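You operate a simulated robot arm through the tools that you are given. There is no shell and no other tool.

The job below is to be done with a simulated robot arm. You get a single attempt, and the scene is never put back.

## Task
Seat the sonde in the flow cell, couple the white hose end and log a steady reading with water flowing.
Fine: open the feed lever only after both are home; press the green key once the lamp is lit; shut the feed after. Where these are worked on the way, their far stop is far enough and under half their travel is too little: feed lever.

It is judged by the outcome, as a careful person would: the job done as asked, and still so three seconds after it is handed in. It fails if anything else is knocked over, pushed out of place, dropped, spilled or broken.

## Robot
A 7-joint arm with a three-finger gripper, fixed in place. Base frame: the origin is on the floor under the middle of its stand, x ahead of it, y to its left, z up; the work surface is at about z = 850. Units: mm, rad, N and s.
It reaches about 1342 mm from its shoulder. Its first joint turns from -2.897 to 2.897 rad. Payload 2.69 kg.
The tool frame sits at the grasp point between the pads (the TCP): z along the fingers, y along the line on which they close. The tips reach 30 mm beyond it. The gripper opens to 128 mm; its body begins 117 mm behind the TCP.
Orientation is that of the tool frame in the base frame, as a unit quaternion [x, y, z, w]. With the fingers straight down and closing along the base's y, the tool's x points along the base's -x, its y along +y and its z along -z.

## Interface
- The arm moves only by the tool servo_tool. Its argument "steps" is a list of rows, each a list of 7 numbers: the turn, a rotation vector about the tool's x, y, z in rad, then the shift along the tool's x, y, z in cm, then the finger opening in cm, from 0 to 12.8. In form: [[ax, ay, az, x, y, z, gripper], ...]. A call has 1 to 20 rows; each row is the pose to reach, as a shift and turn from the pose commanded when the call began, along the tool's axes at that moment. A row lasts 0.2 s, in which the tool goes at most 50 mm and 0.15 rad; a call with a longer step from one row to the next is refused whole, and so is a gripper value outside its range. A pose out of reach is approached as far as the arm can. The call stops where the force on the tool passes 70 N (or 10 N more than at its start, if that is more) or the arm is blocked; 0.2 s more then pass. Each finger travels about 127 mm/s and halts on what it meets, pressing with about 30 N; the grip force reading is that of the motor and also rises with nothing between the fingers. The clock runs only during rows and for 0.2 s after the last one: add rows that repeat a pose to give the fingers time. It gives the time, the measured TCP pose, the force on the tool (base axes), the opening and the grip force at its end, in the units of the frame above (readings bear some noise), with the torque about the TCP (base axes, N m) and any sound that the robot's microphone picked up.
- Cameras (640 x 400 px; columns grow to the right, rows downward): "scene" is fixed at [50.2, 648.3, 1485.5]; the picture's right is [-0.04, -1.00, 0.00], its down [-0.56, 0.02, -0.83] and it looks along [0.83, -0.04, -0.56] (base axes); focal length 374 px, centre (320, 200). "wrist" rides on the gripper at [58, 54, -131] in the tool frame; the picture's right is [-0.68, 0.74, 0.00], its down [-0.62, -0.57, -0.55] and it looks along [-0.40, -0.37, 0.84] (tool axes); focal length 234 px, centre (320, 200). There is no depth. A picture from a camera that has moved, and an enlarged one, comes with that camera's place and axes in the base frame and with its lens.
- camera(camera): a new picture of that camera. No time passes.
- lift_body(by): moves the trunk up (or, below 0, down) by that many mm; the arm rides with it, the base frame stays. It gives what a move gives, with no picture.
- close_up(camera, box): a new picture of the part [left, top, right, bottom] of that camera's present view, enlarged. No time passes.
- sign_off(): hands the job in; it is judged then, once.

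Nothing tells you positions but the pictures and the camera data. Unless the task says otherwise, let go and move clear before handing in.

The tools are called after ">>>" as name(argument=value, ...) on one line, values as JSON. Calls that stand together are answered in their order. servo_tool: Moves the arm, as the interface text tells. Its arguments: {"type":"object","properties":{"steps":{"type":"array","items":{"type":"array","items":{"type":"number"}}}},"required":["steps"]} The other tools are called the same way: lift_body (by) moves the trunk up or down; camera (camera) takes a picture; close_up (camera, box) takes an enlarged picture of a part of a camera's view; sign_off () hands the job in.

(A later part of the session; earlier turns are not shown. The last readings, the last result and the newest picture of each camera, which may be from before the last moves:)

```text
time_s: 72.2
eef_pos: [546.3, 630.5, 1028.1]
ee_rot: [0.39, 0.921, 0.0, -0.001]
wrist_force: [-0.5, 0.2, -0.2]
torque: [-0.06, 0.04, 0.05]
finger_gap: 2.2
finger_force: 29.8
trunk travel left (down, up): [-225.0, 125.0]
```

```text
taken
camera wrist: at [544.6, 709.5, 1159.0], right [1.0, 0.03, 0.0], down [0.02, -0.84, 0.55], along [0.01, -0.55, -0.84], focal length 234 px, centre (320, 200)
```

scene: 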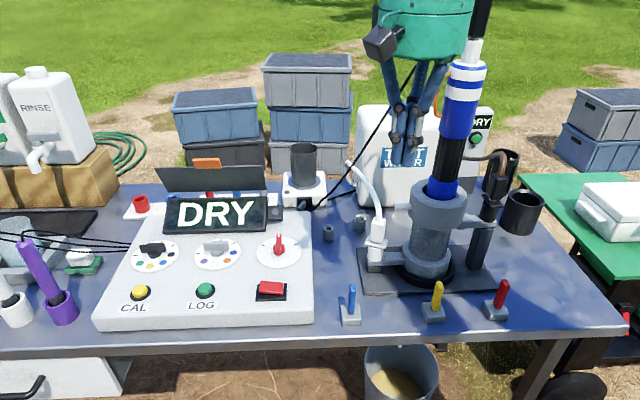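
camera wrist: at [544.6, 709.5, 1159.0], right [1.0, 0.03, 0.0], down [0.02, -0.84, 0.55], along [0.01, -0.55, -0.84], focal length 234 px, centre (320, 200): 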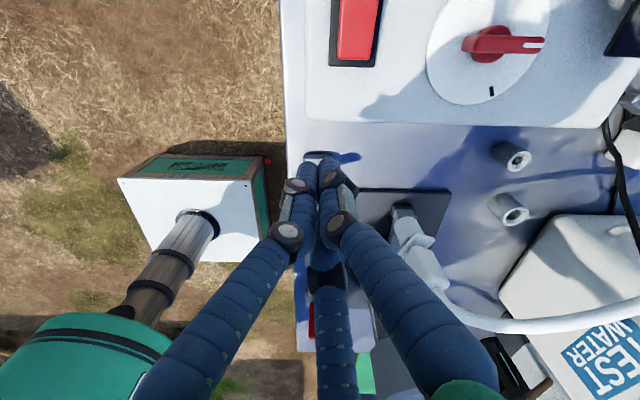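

>>> servo_tool(steps=[[0, 0, 0, 0, 0, 0, 4.0], [0, 0, 0, 0, 0, 0, 8.0], [0, 0, 0, 0, 0, 0, 12.8], [0, 0, 0, 0, 0, 0, 12.8], [0, 0, 0, 0, 0, 0, 12.8]])

>>> close_up(camera="wrist", box=[260, 130, 400, 240])

>>> camera(camera="wrist")

```text
time_s: 73.4
eef_pos: [546.7, 630.7, 1029.6]
ee_rot: [0.389, 0.921, 0.0, 0.0]
wrist_force: [-0.1, 0.4, 0.0]
torque: [0.02, 0.0, 0.04]
finger_gap: 128.2
finger_force: 0.0
trunk travel left (down, up): [-225.0, 125.0]
```

```text
3.64 times, centred on (330, 185) of wrist
camera zoom: at [544.3, 708.8, 1159.8], right [1.0, 0.03, 0.0], down [0.02, -0.84, 0.55], along [0.02, -0.55, -0.84], focal length 852 px, centre (284, 254)
```

zoom: 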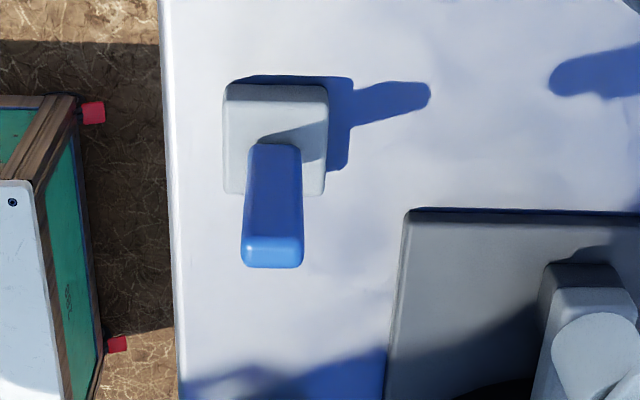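

```text
taken
camera wrist: at [544.3, 708.8, 1159.8], right [1.0, 0.03, 0.0], down [0.02, -0.84, 0.55], along [0.02, -0.55, -0.84], focal length 234 px, centre (320, 200)
```

wrist: 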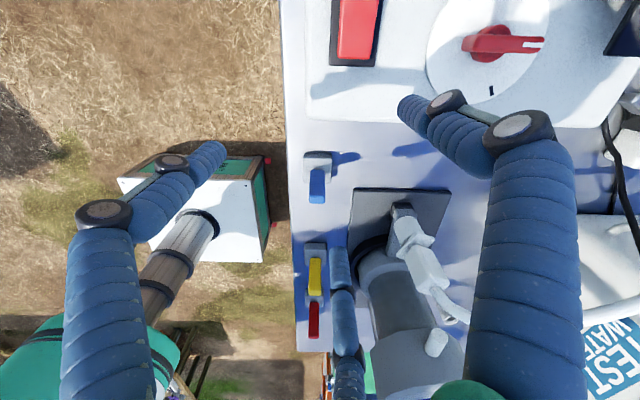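

The blue lever stands exactly upright at about (546, 567) with its top near z = 940, and it sits beside the inlet. Blue also matches the TEST WATER tank's label and cap, so I take it as the feed. I'll close the fingers and set them beside its top to test gently which way it swings.

>>> servo_tool(steps=[[0, 0, 0, -0.5, -2.5, 0, 8.0], [0, 0, 0, -1.1, -5.0, 0, 4.0], [0, 0, 0, -1.66, -7.47, 0, 0.0], [0, 0, 0, -1.66, -7.47, 0, 0.0], [0, 0, 0, -1.66, -7.47, 3.0, 0.0], [0, 0, 0, -1.66, -7.47, 6.0, 0.0], [0, 0, 0, -1.66, -7.47, 7.8, 0.0], [0, 0, 0, -1.66, -7.47, 7.8, 0.0]])

>>> camera(camera="wrist")

>>> close_up(camera="scene", box=[310, 200, 430, 340])

```text
time_s: 75.2
eef_pos: [504.9, 567.6, 951.9]
ee_rot: [0.389, 0.921, 0.0, 0.0]
wrist_force: [-0.5, 0.2, -0.4]
torque: [0.04, 0.04, -0.04]
finger_gap: 2.5
finger_force: 30.4
trunk travel left (down, up): [-225.0, 125.0]
```

```text
taken
camera wrist: at [503.1, 646.1, 1081.2], right [1.0, 0.03, 0.0], down [0.02, -0.84, 0.55], along [0.02, -0.55, -0.84], focal length 234 px, centre (320, 200)
```

wrist: 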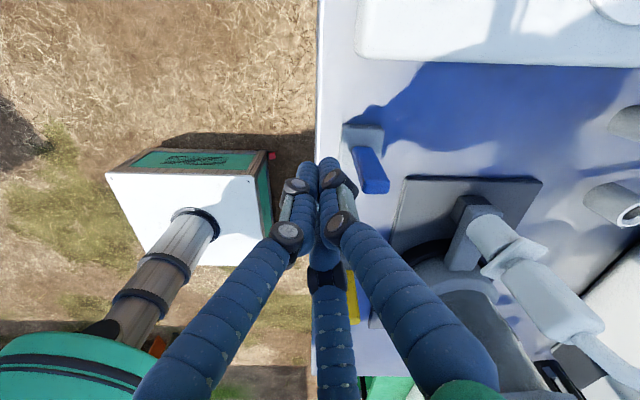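

```text
2.86 times, centred on (370, 270) of scene
camera zoom: at [50.2, 648.3, 1485.5], right [-0.04, -1.0, 0.0], down [-0.56, 0.02, -0.83], along [0.83, -0.04, -0.56], focal length 1069 px, centre (177, 0)
```

zoom: 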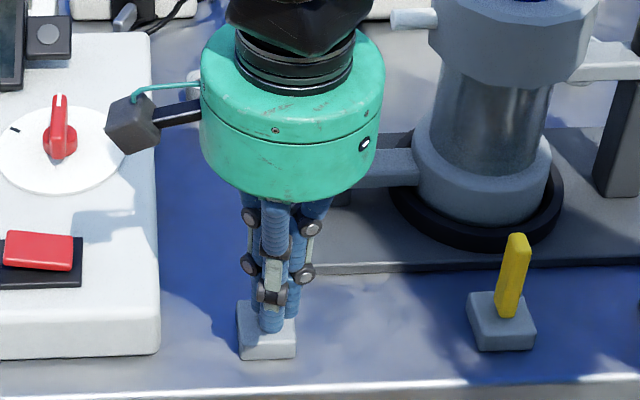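

>>> servo_tool(steps=[[0, 0, 0, -0.42, 0.43, 0, 0.0], [0, 0, 0, -0.84, 0.86, 0, 0.0], [0, 0, 0, -1.12, 1.15, 0, 0.0], [0, 0, 0, -1.39, 1.43, 0, 0.0], [0, 0, 0, -1.39, 1.43, 0, 0.0]])

>>> camera(camera="wrist")

```text
time_s: 76.4
eef_pos: [523.1, 565.7, 950.6]
ee_rot: [0.389, 0.921, -0.001, 0.0]
wrist_force: [-10.5, 1.3, 2.8]
torque: [0.08, 0.18, -0.04]
finger_gap: 2.3
finger_force: 32.0
trunk travel left (down, up): [-225.0, 125.0]
```

```text
taken
camera wrist: at [521.9, 645.3, 1081.2], right [1.0, 0.03, 0.0], down [0.02, -0.84, 0.55], along [0.01, -0.55, -0.84], focal length 234 px, centre (320, 200)
```

wrist: 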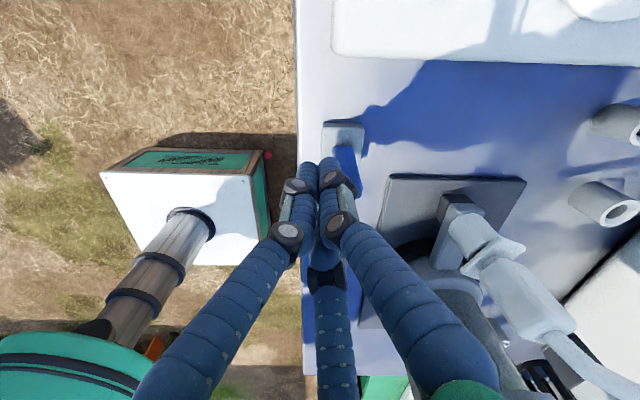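

>>> servo_tool(steps=[[0, 0, 0, -0.14, 0.14, 0, 0.0], [0, 0, 0, -0.28, 0.29, 0, 0.0], [0, 0, 0, -0.28, 0.29, 0, 0.0]])

>>> close_up(camera="wrist", box=[290, 90, 420, 220])

```text
time_s: 77.2
eef_pos: [525.1, 566.5, 951.6]
ee_rot: [0.389, 0.921, -0.002, 0.001]
wrist_force: [-58.9, 9.7, 7.9]
torque: [0.92, 1.21, 0.09]
finger_gap: 2.0
finger_force: 31.2
trunk travel left (down, up): [-225.0, 125.0]
```

```text
3.08 times, centred on (355, 155) of wrist
camera zoom: at [522.4, 645.5, 1081.0], right [1.0, 0.03, 0.0], down [0.02, -0.83, 0.55], along [0.01, -0.55, -0.83], focal length 720 px, centre (212, 338)
```

zoom: 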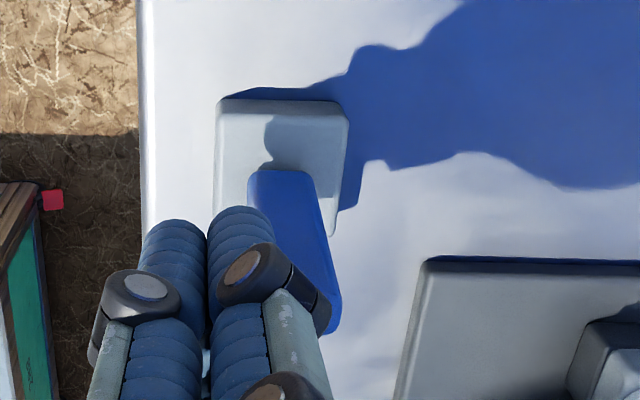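

That direction is a hard stop, so I'll back off at once and try the others more gently.

>>> servo_tool(steps=[[0, 0, 0, 0.4, -0.41, 0, 0.0], [0, 0, 0, 1.05, -1.08, 0, 0.0], [0, 0, 0, 1.4, -1.43, 0, 0.0], [0, 0, 0, 1.4, -1.43, 0, 0.0]])

>>> close_up(camera="wrist", box=[290, 90, 420, 220])

>>> close_up(camera="scene", box=[320, 230, 460, 340])

```text
time_s: 78.2
eef_pos: [509.9, 566.3, 951.7]
ee_rot: [0.39, 0.921, 0.001, 0.0]
wrist_force: [-0.1, 0.5, -0.3]
torque: [0.0, 0.0, 0.02]
finger_gap: 1.7
finger_force: 31.0
trunk travel left (down, up): [-225.0, 125.0]
```

```text
3.08 times, centred on (355, 155) of wrist
camera zoom: at [507.2, 645.0, 1081.7], right [1.0, 0.03, 0.0], down [0.02, -0.84, 0.55], along [0.02, -0.55, -0.84], focal length 720 px, centre (212, 338)
```

zoom: 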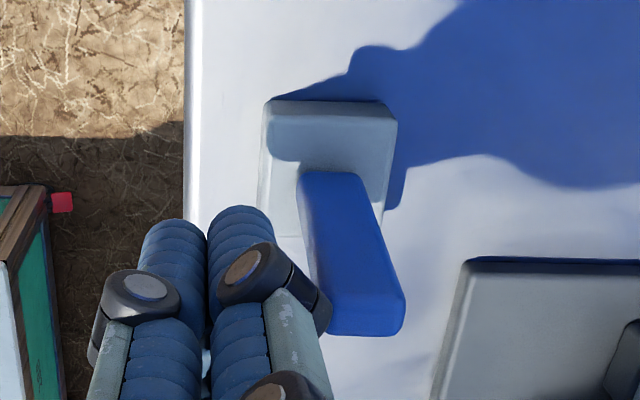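

```text
3.64 times, centred on (390, 285) of scene
camera zoom: at [50.2, 648.3, 1485.5], right [-0.04, -1.0, 0.0], down [-0.56, 0.02, -0.83], along [0.83, -0.04, -0.56], focal length 1360 px, centre (66, -109)
```

zoom: 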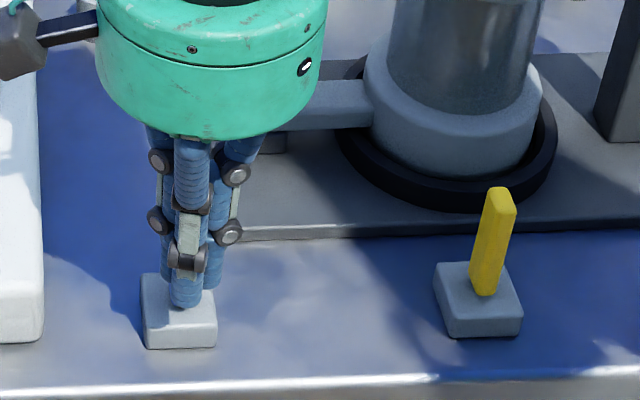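

>>> servo_tool(steps=[[0, 0, 0, 0, 0, -3.0, 0.0], [0, 0, 0, 0, 0, -6.0, 0.0], [0, 0, 0, -1.7, 1.74, -6.0, 0.0], [0, 0, 0, -3.4, 3.5, -6.0, 0.0], [0, 0, 0, -5.1, 5.25, -6.0, 0.0], [0, 0, 0, -5.1, 5.25, -3.0, 0.0], [0, 0, 0, -5.1, 5.25, -0.2, 0.0], [0, 0, 0, -5.1, 5.25, -0.2, 0.0]])

>>> camera(camera="wrist")

>>> close_up(camera="scene", box=[310, 200, 450, 340])

```text
time_s: 80.0
eef_pos: [583.7, 566.2, 953.1]
ee_rot: [0.389, 0.921, 0.0, 0.001]
wrist_force: [-0.1, 0.7, 0.0]
torque: [-0.02, 0.03, -0.04]
finger_gap: 2.2
finger_force: 31.2
trunk travel left (down, up): [-225.0, 125.0]
```

```text
taken
camera wrist: at [580.1, 645.5, 1083.0], right [1.0, 0.03, 0.0], down [0.02, -0.84, 0.55], along [0.02, -0.55, -0.84], focal length 234 px, centre (320, 200)
```

wrist: 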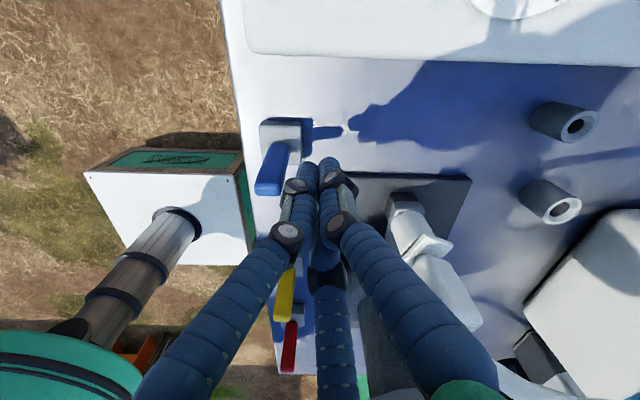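

```text
2.86 times, centred on (380, 270) of scene
camera zoom: at [50.2, 648.3, 1485.5], right [-0.04, -1.0, 0.0], down [-0.56, 0.02, -0.83], along [0.83, -0.04, -0.56], focal length 1069 px, centre (149, 0)
```

zoom: 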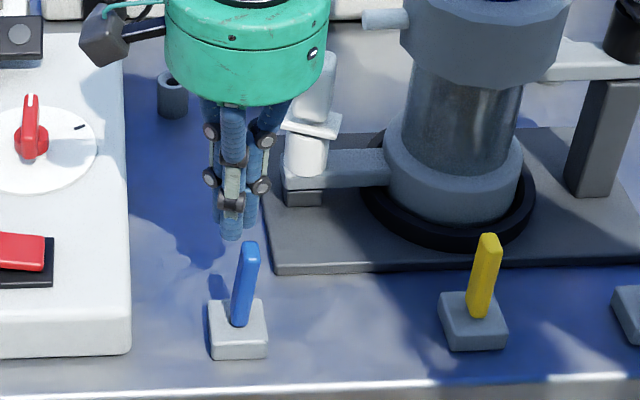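

>>> close_up(camera="scene", box=[330, 270, 430, 335])

>>> close_up(camera="wrist", box=[230, 90, 350, 210])

```text
6.15 times, centred on (380, 302) of scene
camera zoom: at [50.2, 648.3, 1485.5], right [-0.04, -1.0, 0.0], down [-0.56, 0.02, -0.83], along [0.83, -0.04, -0.56], focal length 2302 px, centre (-49, -431)
```

zoom: 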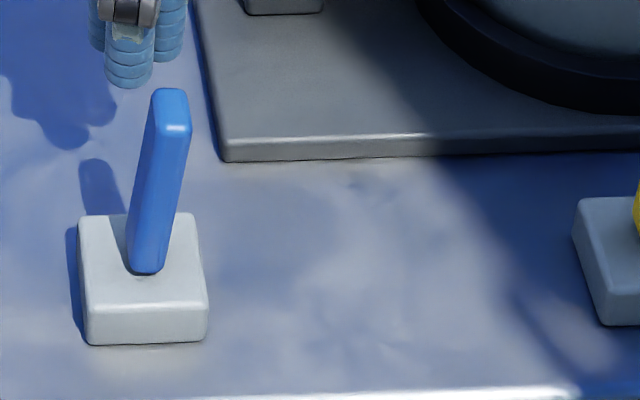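

```text
3.33 times, centred on (290, 150) of wrist
camera zoom: at [580.1, 645.5, 1083.0], right [1.0, 0.03, 0.0], down [0.02, -0.84, 0.55], along [0.02, -0.55, -0.84], focal length 781 px, centre (420, 367)
```

zoom: 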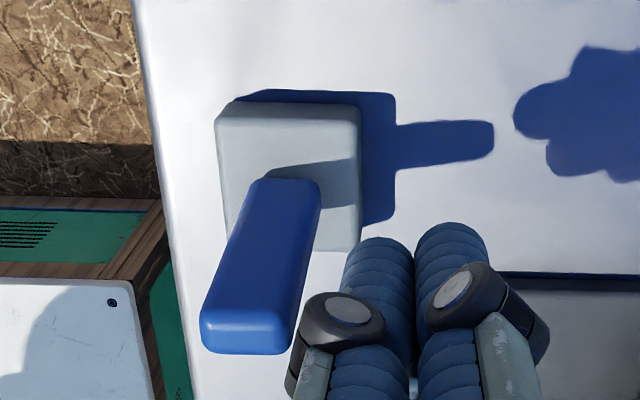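

The lever moved about 5° sideways toward −y when I pushed, so it hinges in the y–z plane. I'll place the fingers on its +y side and push it along its arc toward −y.

>>> servo_tool(steps=[[0, 0, 0, 0, 0, -3.0, 0.0], [0, 0, 0, 0, 0, -5.7, 0.0], [0, 0, 0, 2.4, -0.35, -5.7, 0.0], [0, 0, 0, 4.73, -0.7, -5.7, 0.0], [0, 0, 0, 4.73, -0.7, -3.0, 0.0], [0, 0, 0, 4.73, -0.7, 0.0, 0.0], [0, 0, 0, 4.73, -0.7, 0.0, 0.0]])

>>> camera(camera="wrist")

>>> close_up(camera="scene", box=[310, 200, 450, 340])

```text
time_s: 81.6
eef_pos: [544.9, 595.9, 953.1]
ee_rot: [0.389, 0.921, 0.0, 0.001]
wrist_force: [0.3, 0.4, -0.6]
torque: [-0.04, 0.02, 0.02]
finger_gap: 2.3
finger_force: 31.2
trunk travel left (down, up): [-225.0, 125.0]
```

```text
taken
camera wrist: at [542.1, 674.7, 1082.7], right [1.0, 0.03, 0.0], down [0.02, -0.84, 0.55], along [0.02, -0.55, -0.84], focal length 234 px, centre (320, 200)
```

wrist: 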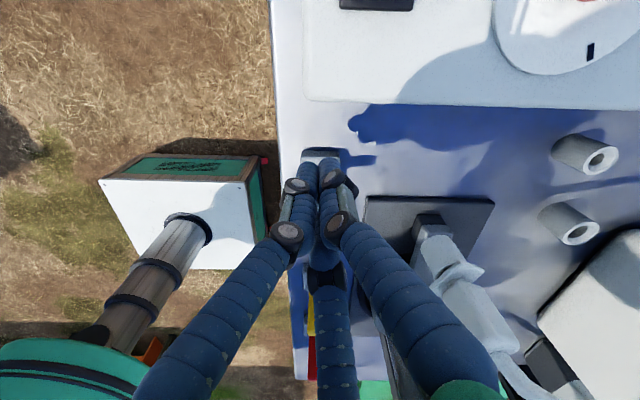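

```text
2.86 times, centred on (380, 270) of scene
camera zoom: at [50.2, 648.3, 1485.5], right [-0.04, -1.0, 0.0], down [-0.56, 0.02, -0.83], along [0.83, -0.04, -0.56], focal length 1069 px, centre (149, 0)
```

zoom: 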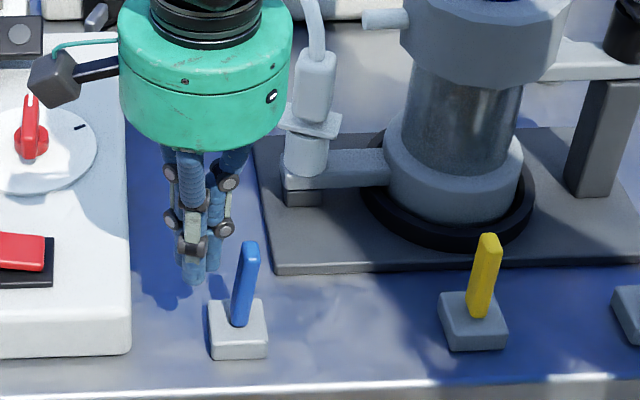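

>>> servo_tool(steps=[[0, 0, 0, -0.57, -0.56, 0, 0.0], [0, 0, 0, -1.147, -1.115, 0, 0.0], [0, 0, 0, -1.54, -1.5, 0.05, 0.0], [0, 0, 0, -1.936, -1.882, 0.1, 0.0], [0, 0, 0, -2.58, -2.51, 0.46, 0.0], [0, 0, 0, -3.227, -3.137, 0.9, 0.0], [0, 0, 0, -3.227, -3.137, 0.9, 0.0]])

>>> camera(camera="scene")

>>> close_up(camera="scene", box=[310, 200, 450, 340])

```text
time_s: 83.2
eef_pos: [542.8, 550.1, 944.5]
ee_rot: [0.389, 0.921, -0.001, 0.0]
wrist_force: [0.5, 0.1, -0.2]
torque: [0.01, -0.02, 0.02]
finger_gap: 2.1
finger_force: 31.5
trunk travel left (down, up): [-225.0, 125.0]
```

```text
taken
```

scene: 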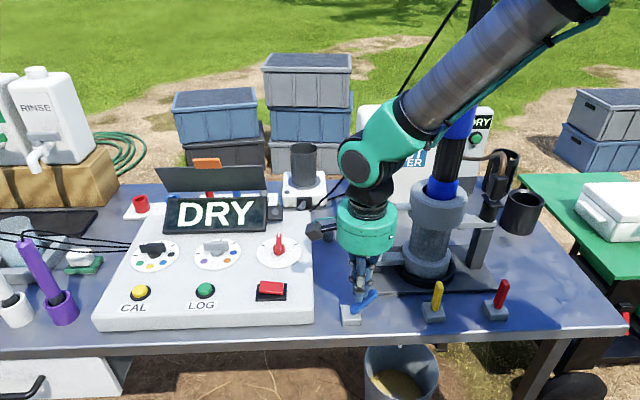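

```text
2.86 times, centred on (380, 270) of scene
camera zoom: at [50.2, 648.3, 1485.5], right [-0.04, -1.0, 0.0], down [-0.56, 0.02, -0.83], along [0.83, -0.04, -0.56], focal length 1069 px, centre (149, 0)
```

zoom: 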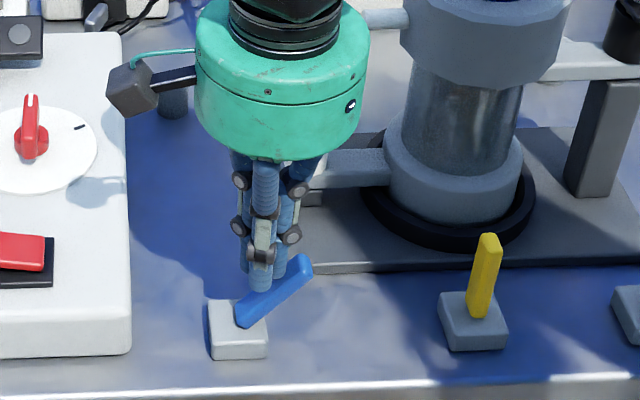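

The lever is swinging freely, now past 45°. I'll continue along the arc until it meets its far stop.

>>> servo_tool(steps=[[0, 0, 0, -0.5, -0.49, 0.6, 0.0], [0, 0, 0, -1.0, -0.976, 1.3, 0.0], [0, 0, 0, -1.0, -0.976, 1.3, 0.0]])

>>> close_up(camera="scene", box=[310, 200, 450, 340])

>>> close_up(camera="scene", box=[90, 130, 340, 340])

```text
time_s: 84.0
eef_pos: [544.7, 536.7, 930.7]
ee_rot: [0.389, 0.921, -0.001, 0.0]
wrist_force: [0.4, -0.9, 1.0]
torque: [-0.01, 0.0, 0.0]
finger_gap: 2.3
finger_force: 31.3
trunk travel left (down, up): [-225.0, 125.0]
```

```text
2.86 times, centred on (380, 270) of scene
camera zoom: at [50.2, 648.3, 1485.5], right [-0.04, -1.0, 0.0], down [-0.56, 0.02, -0.83], along [0.83, -0.04, -0.56], focal length 1069 px, centre (149, 0)
```

zoom: 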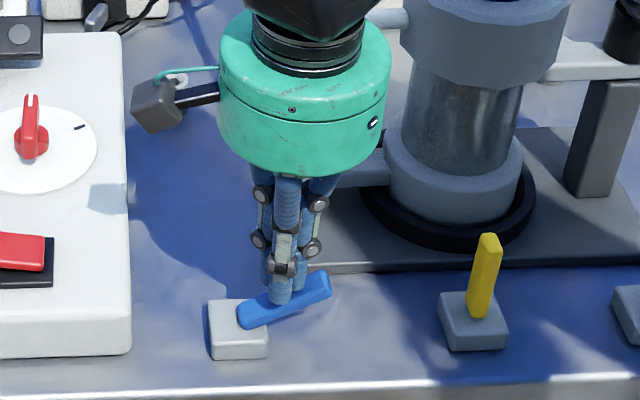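

```text
1.90 times, centred on (215, 235) of scene
camera zoom: at [50.2, 648.3, 1485.5], right [-0.04, -1.0, 0.0], down [-0.56, 0.02, -0.83], along [0.83, -0.04, -0.56], focal length 712 px, centre (520, 133)
```

zoom: 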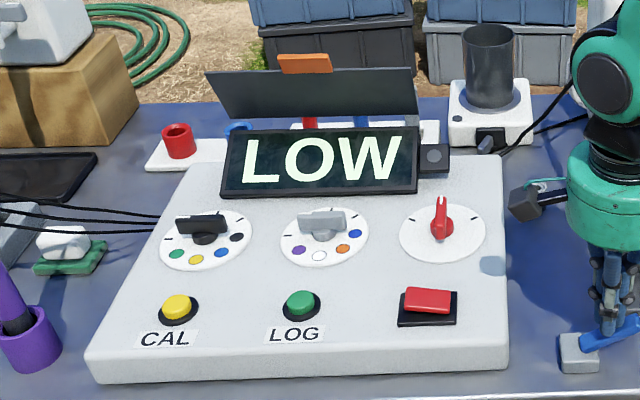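

The console display has changed from DRY to LOW, so blue is the feed and the console is the sonde's meter. I'll take the lever on to its far stop.

>>> servo_tool(steps=[[0, 0, 0, -0.28, -0.27, 0.8, 0.0], [0, 0, 0, -0.5, -0.49, 1.5, 0.0], [0, 0, 0, -0.577, -0.557, 1.75, 0.0], [0, 0, 0, -0.577, -0.557, 1.75, 0.0]])

>>> close_up(camera="scene", box=[310, 200, 450, 340])

>>> camera(camera="scene")

```text
time_s: 84.6
eef_pos: [548.4, 539.3, 927.3]
ee_rot: [0.388, 0.921, 0.009, 0.003]
wrist_force: [4.5, 10.7, 15.1]
torque: [0.06, -0.06, 0.29]
finger_gap: 2.1
finger_force: 31.6
trunk travel left (down, up): [-225.0, 125.0]
stopped in row 3: the force on the tool passed its limit at 76 N (the readings are from after the stop); the commanded pose is now the measured one
```

```text
2.86 times, centred on (380, 270) of scene
camera zoom: at [50.2, 648.3, 1485.5], right [-0.04, -1.0, 0.0], down [-0.56, 0.02, -0.83], along [0.83, -0.04, -0.56], focal length 1069 px, centre (149, 0)
```

zoom: 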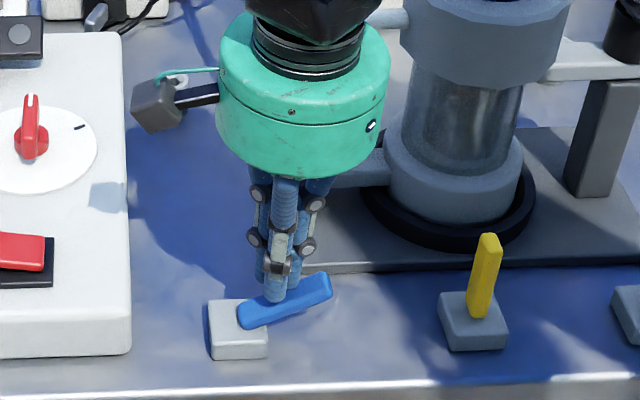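

```text
taken
```

scene: 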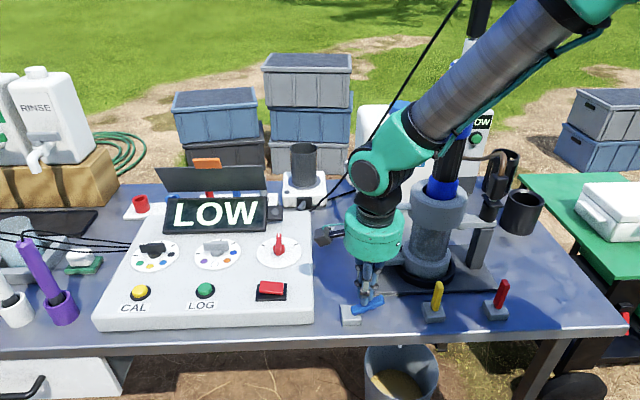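

The feed lever is at its far stop and water is reaching the cell, with the displays reading LOW. I'll lift clear and let time pass while watching the display and lamp.

>>> servo_tool(steps=[[0, 0, 0, 0.3, 0.3, -1.0, 0.0], [0, 0, 0, 0.6, 0.6, -4.0, 0.0], [0, 0, 0, 0.6, 0.6, -8.0, 0.0], [0, 0, 0, 0.6, 0.6, -12.0, 0.0], [0, 0, 0, 0.6, 0.6, -12.0, 0.0]])

>>> camera(camera="scene")

>>> camera(camera="wrist")

>>> close_up(camera="scene", box=[340, 180, 540, 340])

```text
time_s: 85.8
eef_pos: [546.4, 542.8, 1043.0]
ee_rot: [0.389, 0.921, 0.006, 0.001]
wrist_force: [0.1, 0.8, 0.8]
torque: [0.02, 0.0, -0.02]
finger_gap: 2.2
finger_force: 31.8
trunk travel left (down, up): [-225.0, 125.0]
```

```text
taken
```

scene: 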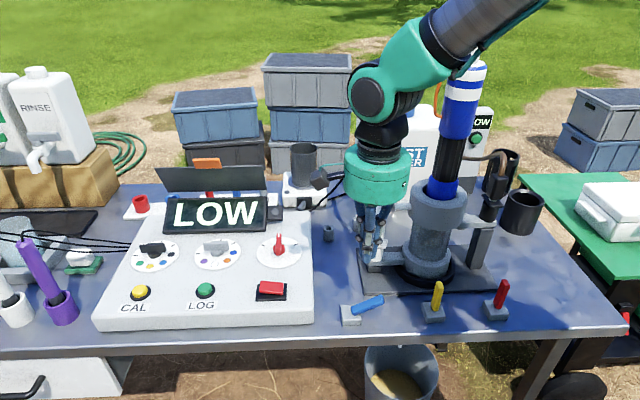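

```text
taken
camera wrist: at [542.3, 620.5, 1175.2], right [1.0, 0.03, 0.01], down [0.02, -0.84, 0.54], along [0.02, -0.54, -0.84], focal length 234 px, centre (320, 200)
```

wrist: 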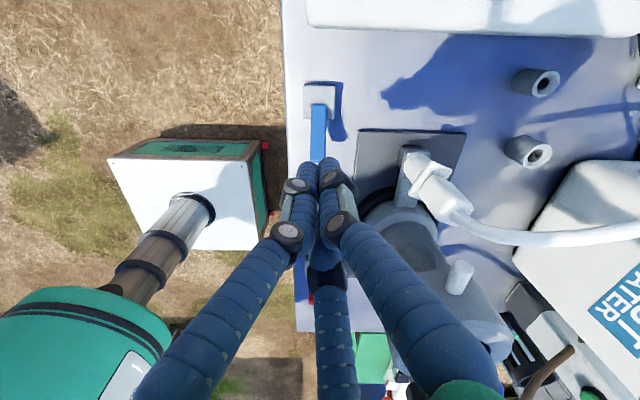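

```text
2.50 times, centred on (440, 260) of scene
camera zoom: at [50.2, 648.3, 1485.5], right [-0.04, -1.0, 0.0], down [-0.56, 0.02, -0.83], along [0.83, -0.04, -0.56], focal length 935 px, centre (20, 50)
```

zoom: 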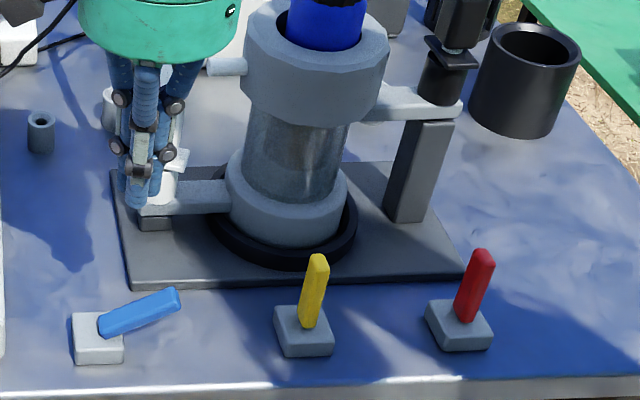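

The lever stays open. While the cell fills I'll move over to the console's green LOG key, and keep watching the display.

>>> servo_tool(steps=[[0, 0, 0, 3.2, 3.1, -1.0, 2.0], [0, 0, 0, 6.4, 6.2, -1.0, 4.0], [0, 0, 0, 9.6, 9.3, -1.0, 6.0], [0, 0, 0, 12.8, 12.4, -1.0, 8.0], [0, 0, 0, 16.0, 15.5, -1.0, 10.0], [0, 0, 0, 19.2, 18.7, -1.0, 12.8], [0, 0, 0, 21.2, 20.6, -1.0, 12.8], [0, 0, 0, 21.2, 20.6, -1.0, 12.8]])

>>> camera(camera="scene")

>>> camera(camera="wrist")

>>> close_up(camera="scene", box=[350, 80, 530, 300])

```text
time_s: 87.6
eef_pos: [546.1, 839.3, 1056.3]
ee_rot: [0.39, 0.921, 0.005, 0.002]
wrist_force: [1.3, 0.8, -0.4]
torque: [-0.05, -0.01, -0.01]
finger_gap: 128.0
finger_force: 0.1
trunk travel left (down, up): [-225.0, 125.0]
```

```text
taken
```

scene: 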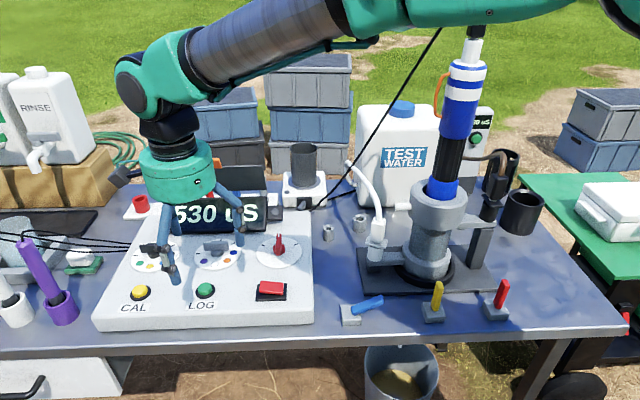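

```text
taken
camera wrist: at [542.9, 917.3, 1187.3], right [1.0, 0.03, 0.01], down [0.02, -0.84, 0.54], along [0.02, -0.54, -0.84], focal length 234 px, centre (320, 200)
```

wrist: 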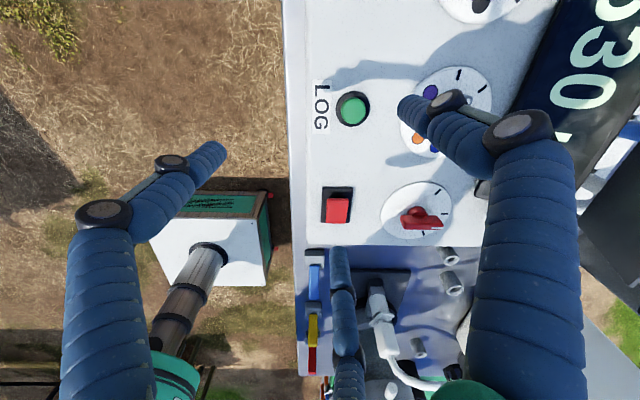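

```text
1.82 times, centred on (440, 190) of scene
camera zoom: at [50.2, 648.3, 1485.5], right [-0.04, -1.0, 0.0], down [-0.56, 0.02, -0.83], along [0.83, -0.04, -0.56], focal length 680 px, centre (102, 218)
```

zoom: 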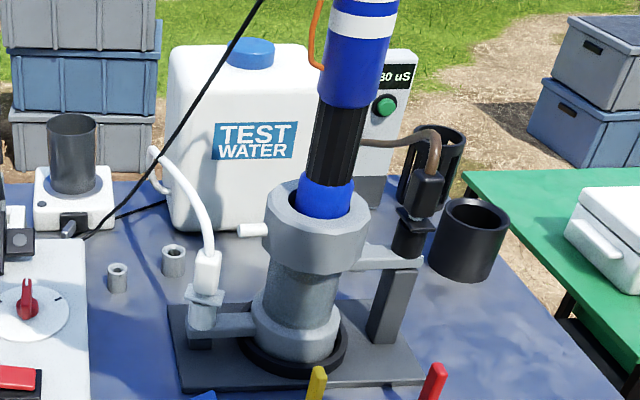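

The display now shows a reading of about 530 uS. I'll check the lamp beside the display.

>>> close_up(camera="scene", box=[150, 180, 300, 250])

>>> close_up(camera="scene", box=[455, 95, 505, 165])

>>> close_up(camera="wrist", box=[290, 60, 450, 180])

```text
4.27 times, centred on (225, 215) of scene
camera zoom: at [50.2, 648.3, 1485.5], right [-0.04, -1.0, 0.0], down [-0.56, 0.02, -0.83], along [0.83, -0.04, -0.56], focal length 1596 px, centre (725, 136)
```

zoom: 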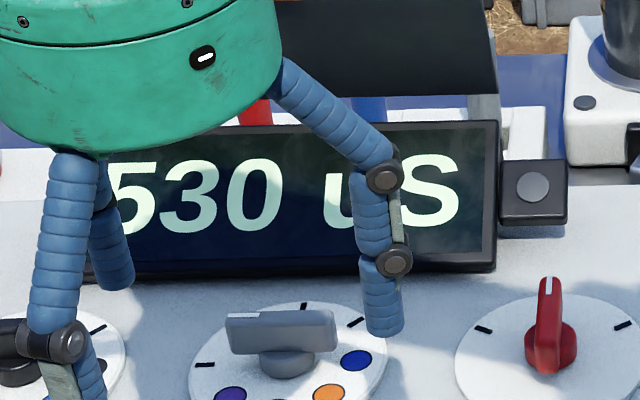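

```text
5.71 times, centred on (480, 130) of scene
camera zoom: at [50.2, 648.3, 1485.5], right [-0.04, -1.0, 0.0], down [-0.56, 0.02, -0.83], along [0.83, -0.04, -0.56], focal length 2137 px, centre (-594, 600)
```

zoom: 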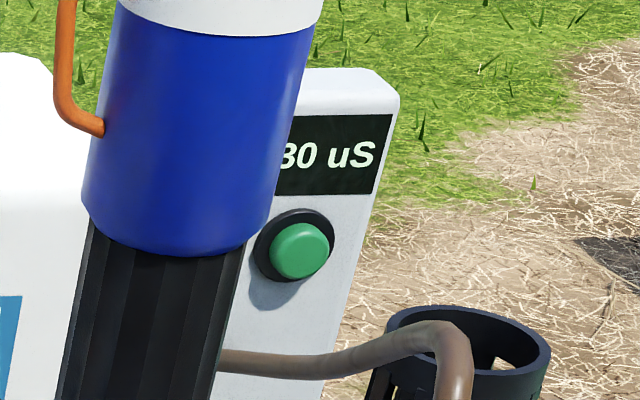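

```text
3.33 times, centred on (370, 120) of wrist
camera zoom: at [542.9, 917.3, 1187.3], right [1.0, 0.03, 0.01], down [0.02, -0.84, 0.54], along [0.02, -0.54, -0.84], focal length 781 px, centre (153, 467)
```

zoom: 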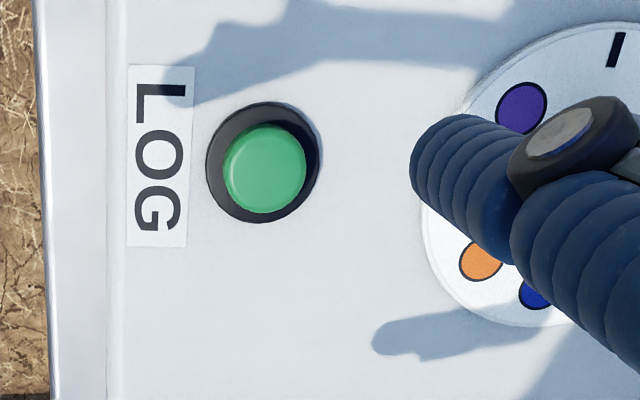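

The lamp is still off, so I'll wait here without blocking it and then check again.

>>> servo_tool(steps=[[0, 0, 0, 0, 0, 0, 9.0], [0, 0, 0, 0, 0, 0, 6.0], [0, 0, 0, 0, 0, 0, 3.0], [0, 0, 0, 0, 0, 0, 0], [0, 0, 0, 0, 0, 0, 0], [0, 0, 0, 0, 0, 0, 0], [0, 0, 0, 0, 0, 0, 0], [0, 0, 0, 0, 0, 0, 0], [0, 0, 0, 0, 0, 0, 0], [0, 0, 0, 0, 0, 0, 0]])

>>> close_up(camera="scene", box=[150, 180, 300, 250])

>>> camera(camera="scene")

```text
time_s: 89.8
eef_pos: [547.1, 840.0, 1055.9]
ee_rot: [0.389, 0.921, 0.006, 0.001]
wrist_force: [0.0, 0.2, -0.2]
torque: [0.01, 0.02, 0.06]
finger_gap: 2.0
finger_force: 29.2
trunk travel left (down, up): [-225.0, 125.0]
```

```text
4.27 times, centred on (225, 215) of scene
camera zoom: at [50.2, 648.3, 1485.5], right [-0.04, -1.0, 0.0], down [-0.56, 0.02, -0.83], along [0.83, -0.04, -0.56], focal length 1596 px, centre (725, 136)
```

zoom: 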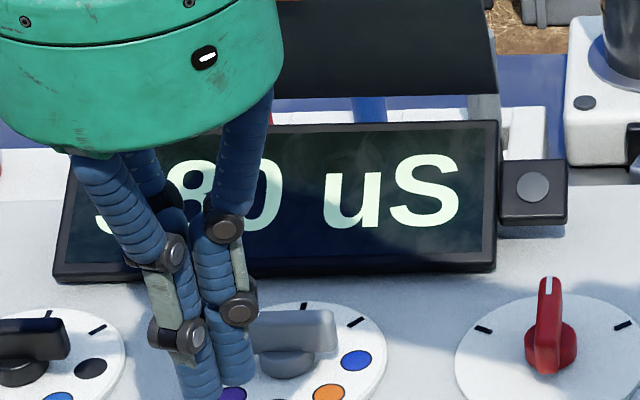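

```text
taken
```

scene: 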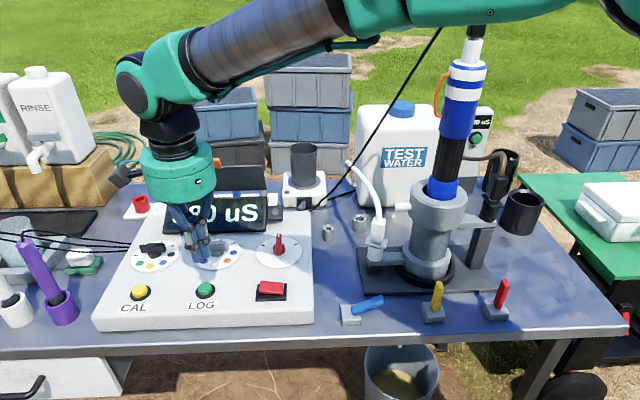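

>>> servo_tool(steps=[[0, 0, 0, 2.2, 2.1, 0, 0], [0, 0, 0, 4.4, 4.2, 0, 0], [0, 0, 0, 6.5, 6.3, 0, 0], [0, 0, 0, 6.5, 6.3, 0, 0], [0, 0, 0, 6.5, 6.3, 0, 0], [0, 0, 0, 6.5, 6.3, 0, 0], [0, 0, 0, 6.5, 6.3, 0, 0], [0, 0, 0, 6.5, 6.3, 0, 0]])

>>> close_up(camera="scene", box=[150, 180, 300, 250])

>>> close_up(camera="scene", box=[455, 95, 505, 165])

>>> camera(camera="scene")

```text
time_s: 91.6
eef_pos: [545.4, 929.4, 1057.3]
ee_rot: [0.389, 0.921, 0.005, 0.002]
wrist_force: [0.3, 1.2, -1.3]
torque: [0.0, 0.01, 0.01]
finger_gap: 2.2
finger_force: 30.2
trunk travel left (down, up): [-225.0, 125.0]
```

```text
4.27 times, centred on (225, 215) of scene
camera zoom: at [50.2, 648.3, 1485.5], right [-0.04, -1.0, 0.0], down [-0.56, 0.02, -0.83], along [0.83, -0.04, -0.56], focal length 1596 px, centre (725, 136)
```

zoom: 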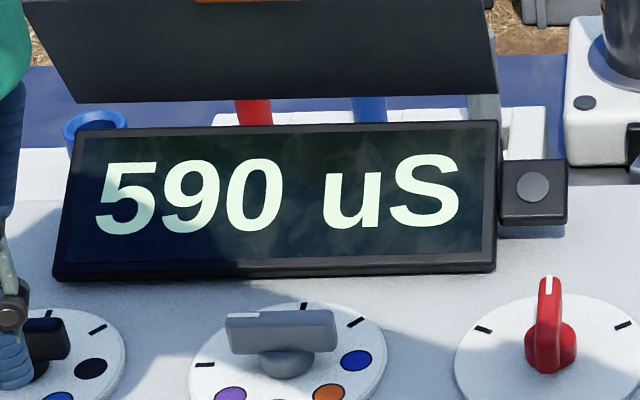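

```text
5.71 times, centred on (480, 130) of scene
camera zoom: at [50.2, 648.3, 1485.5], right [-0.04, -1.0, 0.0], down [-0.56, 0.02, -0.83], along [0.83, -0.04, -0.56], focal length 2137 px, centre (-594, 600)
```

zoom: 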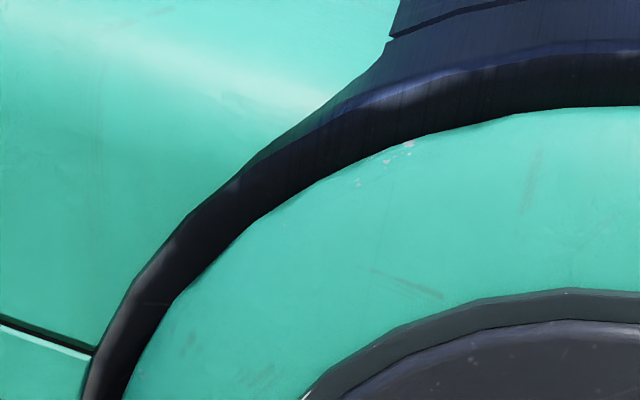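

```text
taken
```

scene: 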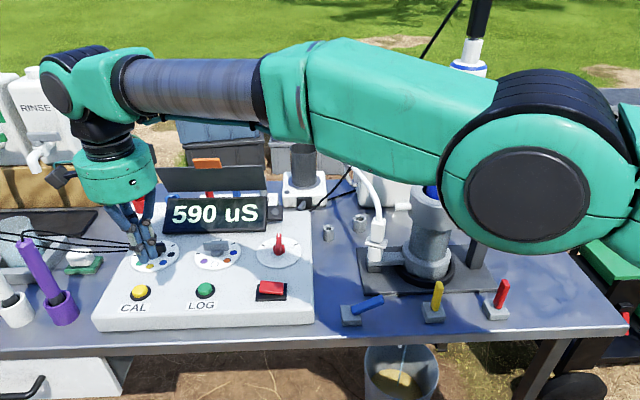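

The reading is climbing toward steady, at 590 uS, and I can see water running into the bucket, but the lamp is still off. I'll hover over the LOG key while waiting.

>>> servo_tool(steps=[[0, 0, 0, -2.6, -0.65, 0, 0], [0, 0, 0, -5.2, -1.3, 0, 0], [0, 0, 0, -7.85, -1.96, 0, 0], [0, 0, 0, -7.85, -1.96, 3.0, 0], [0, 0, 0, -7.85, -1.96, 6.0, 0], [0, 0, 0, -7.85, -1.96, 8.2, 0], [0, 0, 0, -7.85, -1.96, 8.2, 0]])

>>> camera(camera="scene")

>>> close_up(camera="scene", box=[130, 180, 300, 320])

>>> camera(camera="wrist")

```text
time_s: 93.2
eef_pos: [587.8, 860.2, 974.8]
ee_rot: [0.388, 0.921, 0.005, 0.002]
wrist_force: [1.1, -0.1, 0.6]
torque: [0.0, 0.01, 0.0]
finger_gap: 1.9
finger_force: 29.9
trunk travel left (down, up): [-225.0, 125.0]
```

```text
taken
```

scene: 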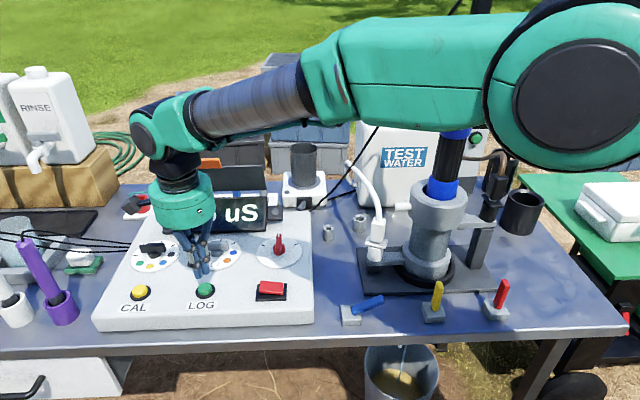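

```text
2.86 times, centred on (215, 250) of scene
camera zoom: at [50.2, 648.3, 1485.5], right [-0.04, -1.0, 0.0], down [-0.56, 0.02, -0.83], along [0.83, -0.04, -0.56], focal length 1069 px, centre (620, 57)
```

zoom: 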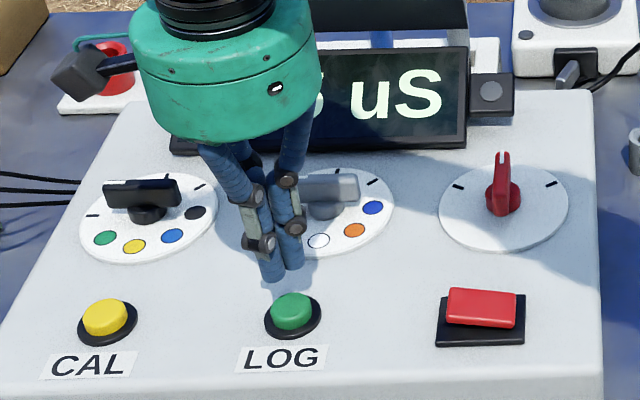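

```text
taken
camera wrist: at [584.5, 938.2, 1106.4], right [1.0, 0.03, 0.01], down [0.02, -0.84, 0.54], along [0.02, -0.54, -0.84], focal length 234 px, centre (320, 200)
```

wrist: 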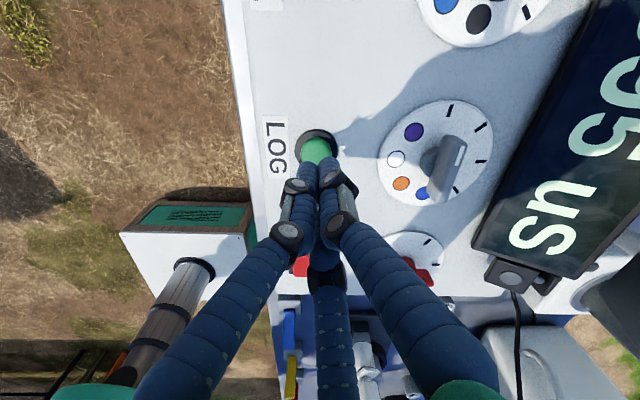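

>>> servo_tool(steps=[[0, 0, 0, 0, 0, 0, 4], [0, 0, 0, 0, 0, 0, 8], [0, 0, 0, 0, 0, 0, 10], [0, 0, 0, 0, 0, 0, 10]])

>>> close_up(camera="wrist", box=[260, 100, 380, 220])

>>> close_up(camera="scene", box=[130, 180, 300, 320])

>>> camera(camera="wrist")

```text
time_s: 94.2
eef_pos: [587.5, 860.8, 976.9]
ee_rot: [0.388, 0.921, 0.006, 0.002]
wrist_force: [-0.3, -0.9, 0.2]
torque: [0.01, 0.06, -0.01]
finger_gap: 99.9
finger_force: 0.1
trunk travel left (down, up): [-225.0, 125.0]
```

```text
3.33 times, centred on (320, 160) of wrist
camera zoom: at [584.3, 938.2, 1106.8], right [1.0, 0.03, 0.01], down [0.02, -0.84, 0.54], along [0.02, -0.54, -0.84], focal length 781 px, centre (320, 333)
```

zoom: 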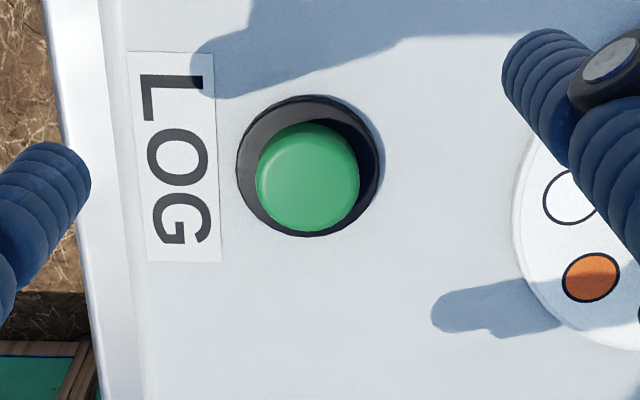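

```text
2.86 times, centred on (215, 250) of scene
camera zoom: at [50.2, 648.3, 1485.5], right [-0.04, -1.0, 0.0], down [-0.56, 0.02, -0.83], along [0.83, -0.04, -0.56], focal length 1069 px, centre (620, 57)
```

zoom: 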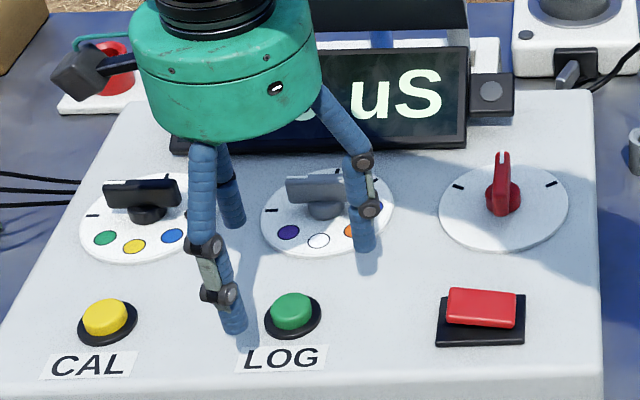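

```text
taken
camera wrist: at [584.3, 938.2, 1106.8], right [1.0, 0.03, 0.01], down [0.02, -0.84, 0.54], along [0.02, -0.54, -0.84], focal length 234 px, centre (320, 200)
```

wrist: 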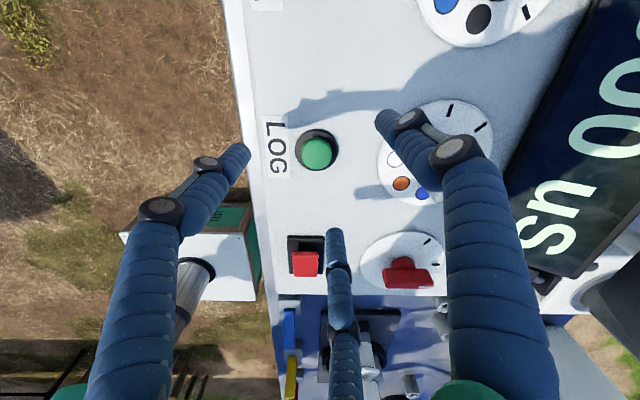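

The key's cap top is at about (584.8, 860.7, 912). I'll centre over it, close the fingers, hover just above, and keep checking the lamp.

>>> servo_tool(steps=[[0, 0, 0, 0.17, -0.18, 0, 6], [0, 0, 0, 0.17, -0.18, 0, 2], [0, 0, 0, 0.17, -0.18, 0, 0], [0, 0, 0, 0.17, -0.18, 0, 0], [0, 0, 0, 0.17, -0.18, 1.2, 0], [0, 0, 0, 0.17, -0.18, 2.2, 0], [0, 0, 0, 0.17, -0.18, 2.2, 0]])

>>> close_up(camera="scene", box=[130, 180, 300, 320])

>>> close_up(camera="wrist", box=[270, 90, 380, 200])

>>> camera(camera="wrist")

```text
time_s: 95.8
eef_pos: [585.6, 861.3, 953.3]
ee_rot: [0.389, 0.921, 0.006, 0.002]
wrist_force: [-0.3, -0.3, 0.1]
torque: [0.01, 0.01, -0.01]
finger_gap: 2.2
finger_force: 30.0
trunk travel left (down, up): [-225.0, 125.0]
```

```text
2.86 times, centred on (215, 250) of scene
camera zoom: at [50.2, 648.3, 1485.5], right [-0.04, -1.0, 0.0], down [-0.56, 0.02, -0.83], along [0.83, -0.04, -0.56], focal length 1069 px, centre (620, 57)
```

zoom: 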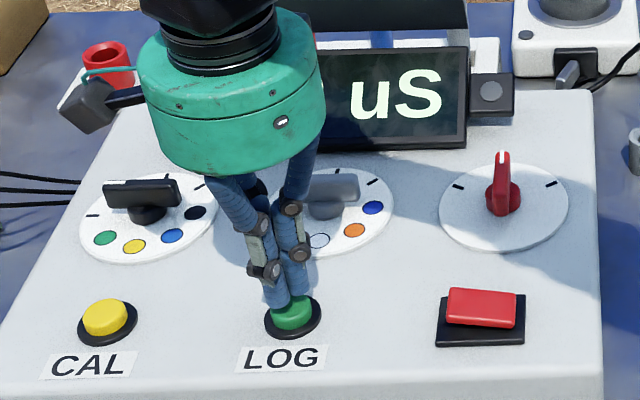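

```text
3.64 times, centred on (325, 145) of wrist
camera zoom: at [581.7, 938.4, 1084.4], right [1.0, 0.03, 0.01], down [0.02, -0.84, 0.54], along [0.02, -0.54, -0.84], focal length 852 px, centre (302, 400)
```

zoom: 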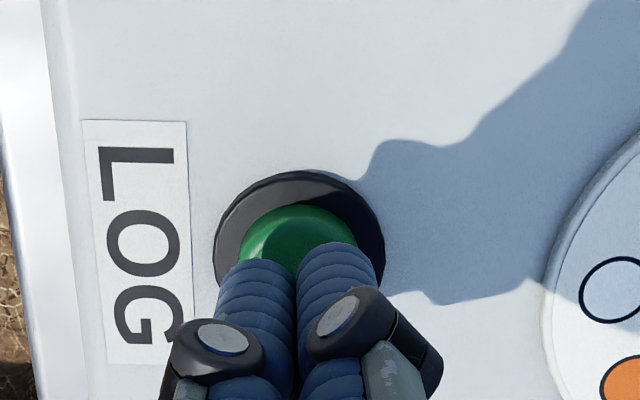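

```text
taken
camera wrist: at [581.7, 938.4, 1084.4], right [1.0, 0.03, 0.01], down [0.02, -0.84, 0.54], along [0.02, -0.54, -0.84], focal length 234 px, centre (320, 200)
```

wrist: 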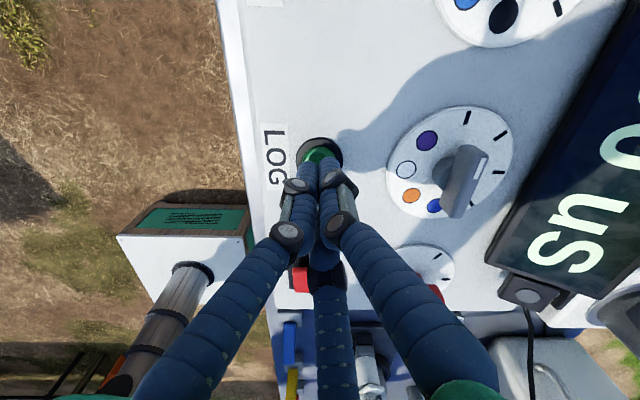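

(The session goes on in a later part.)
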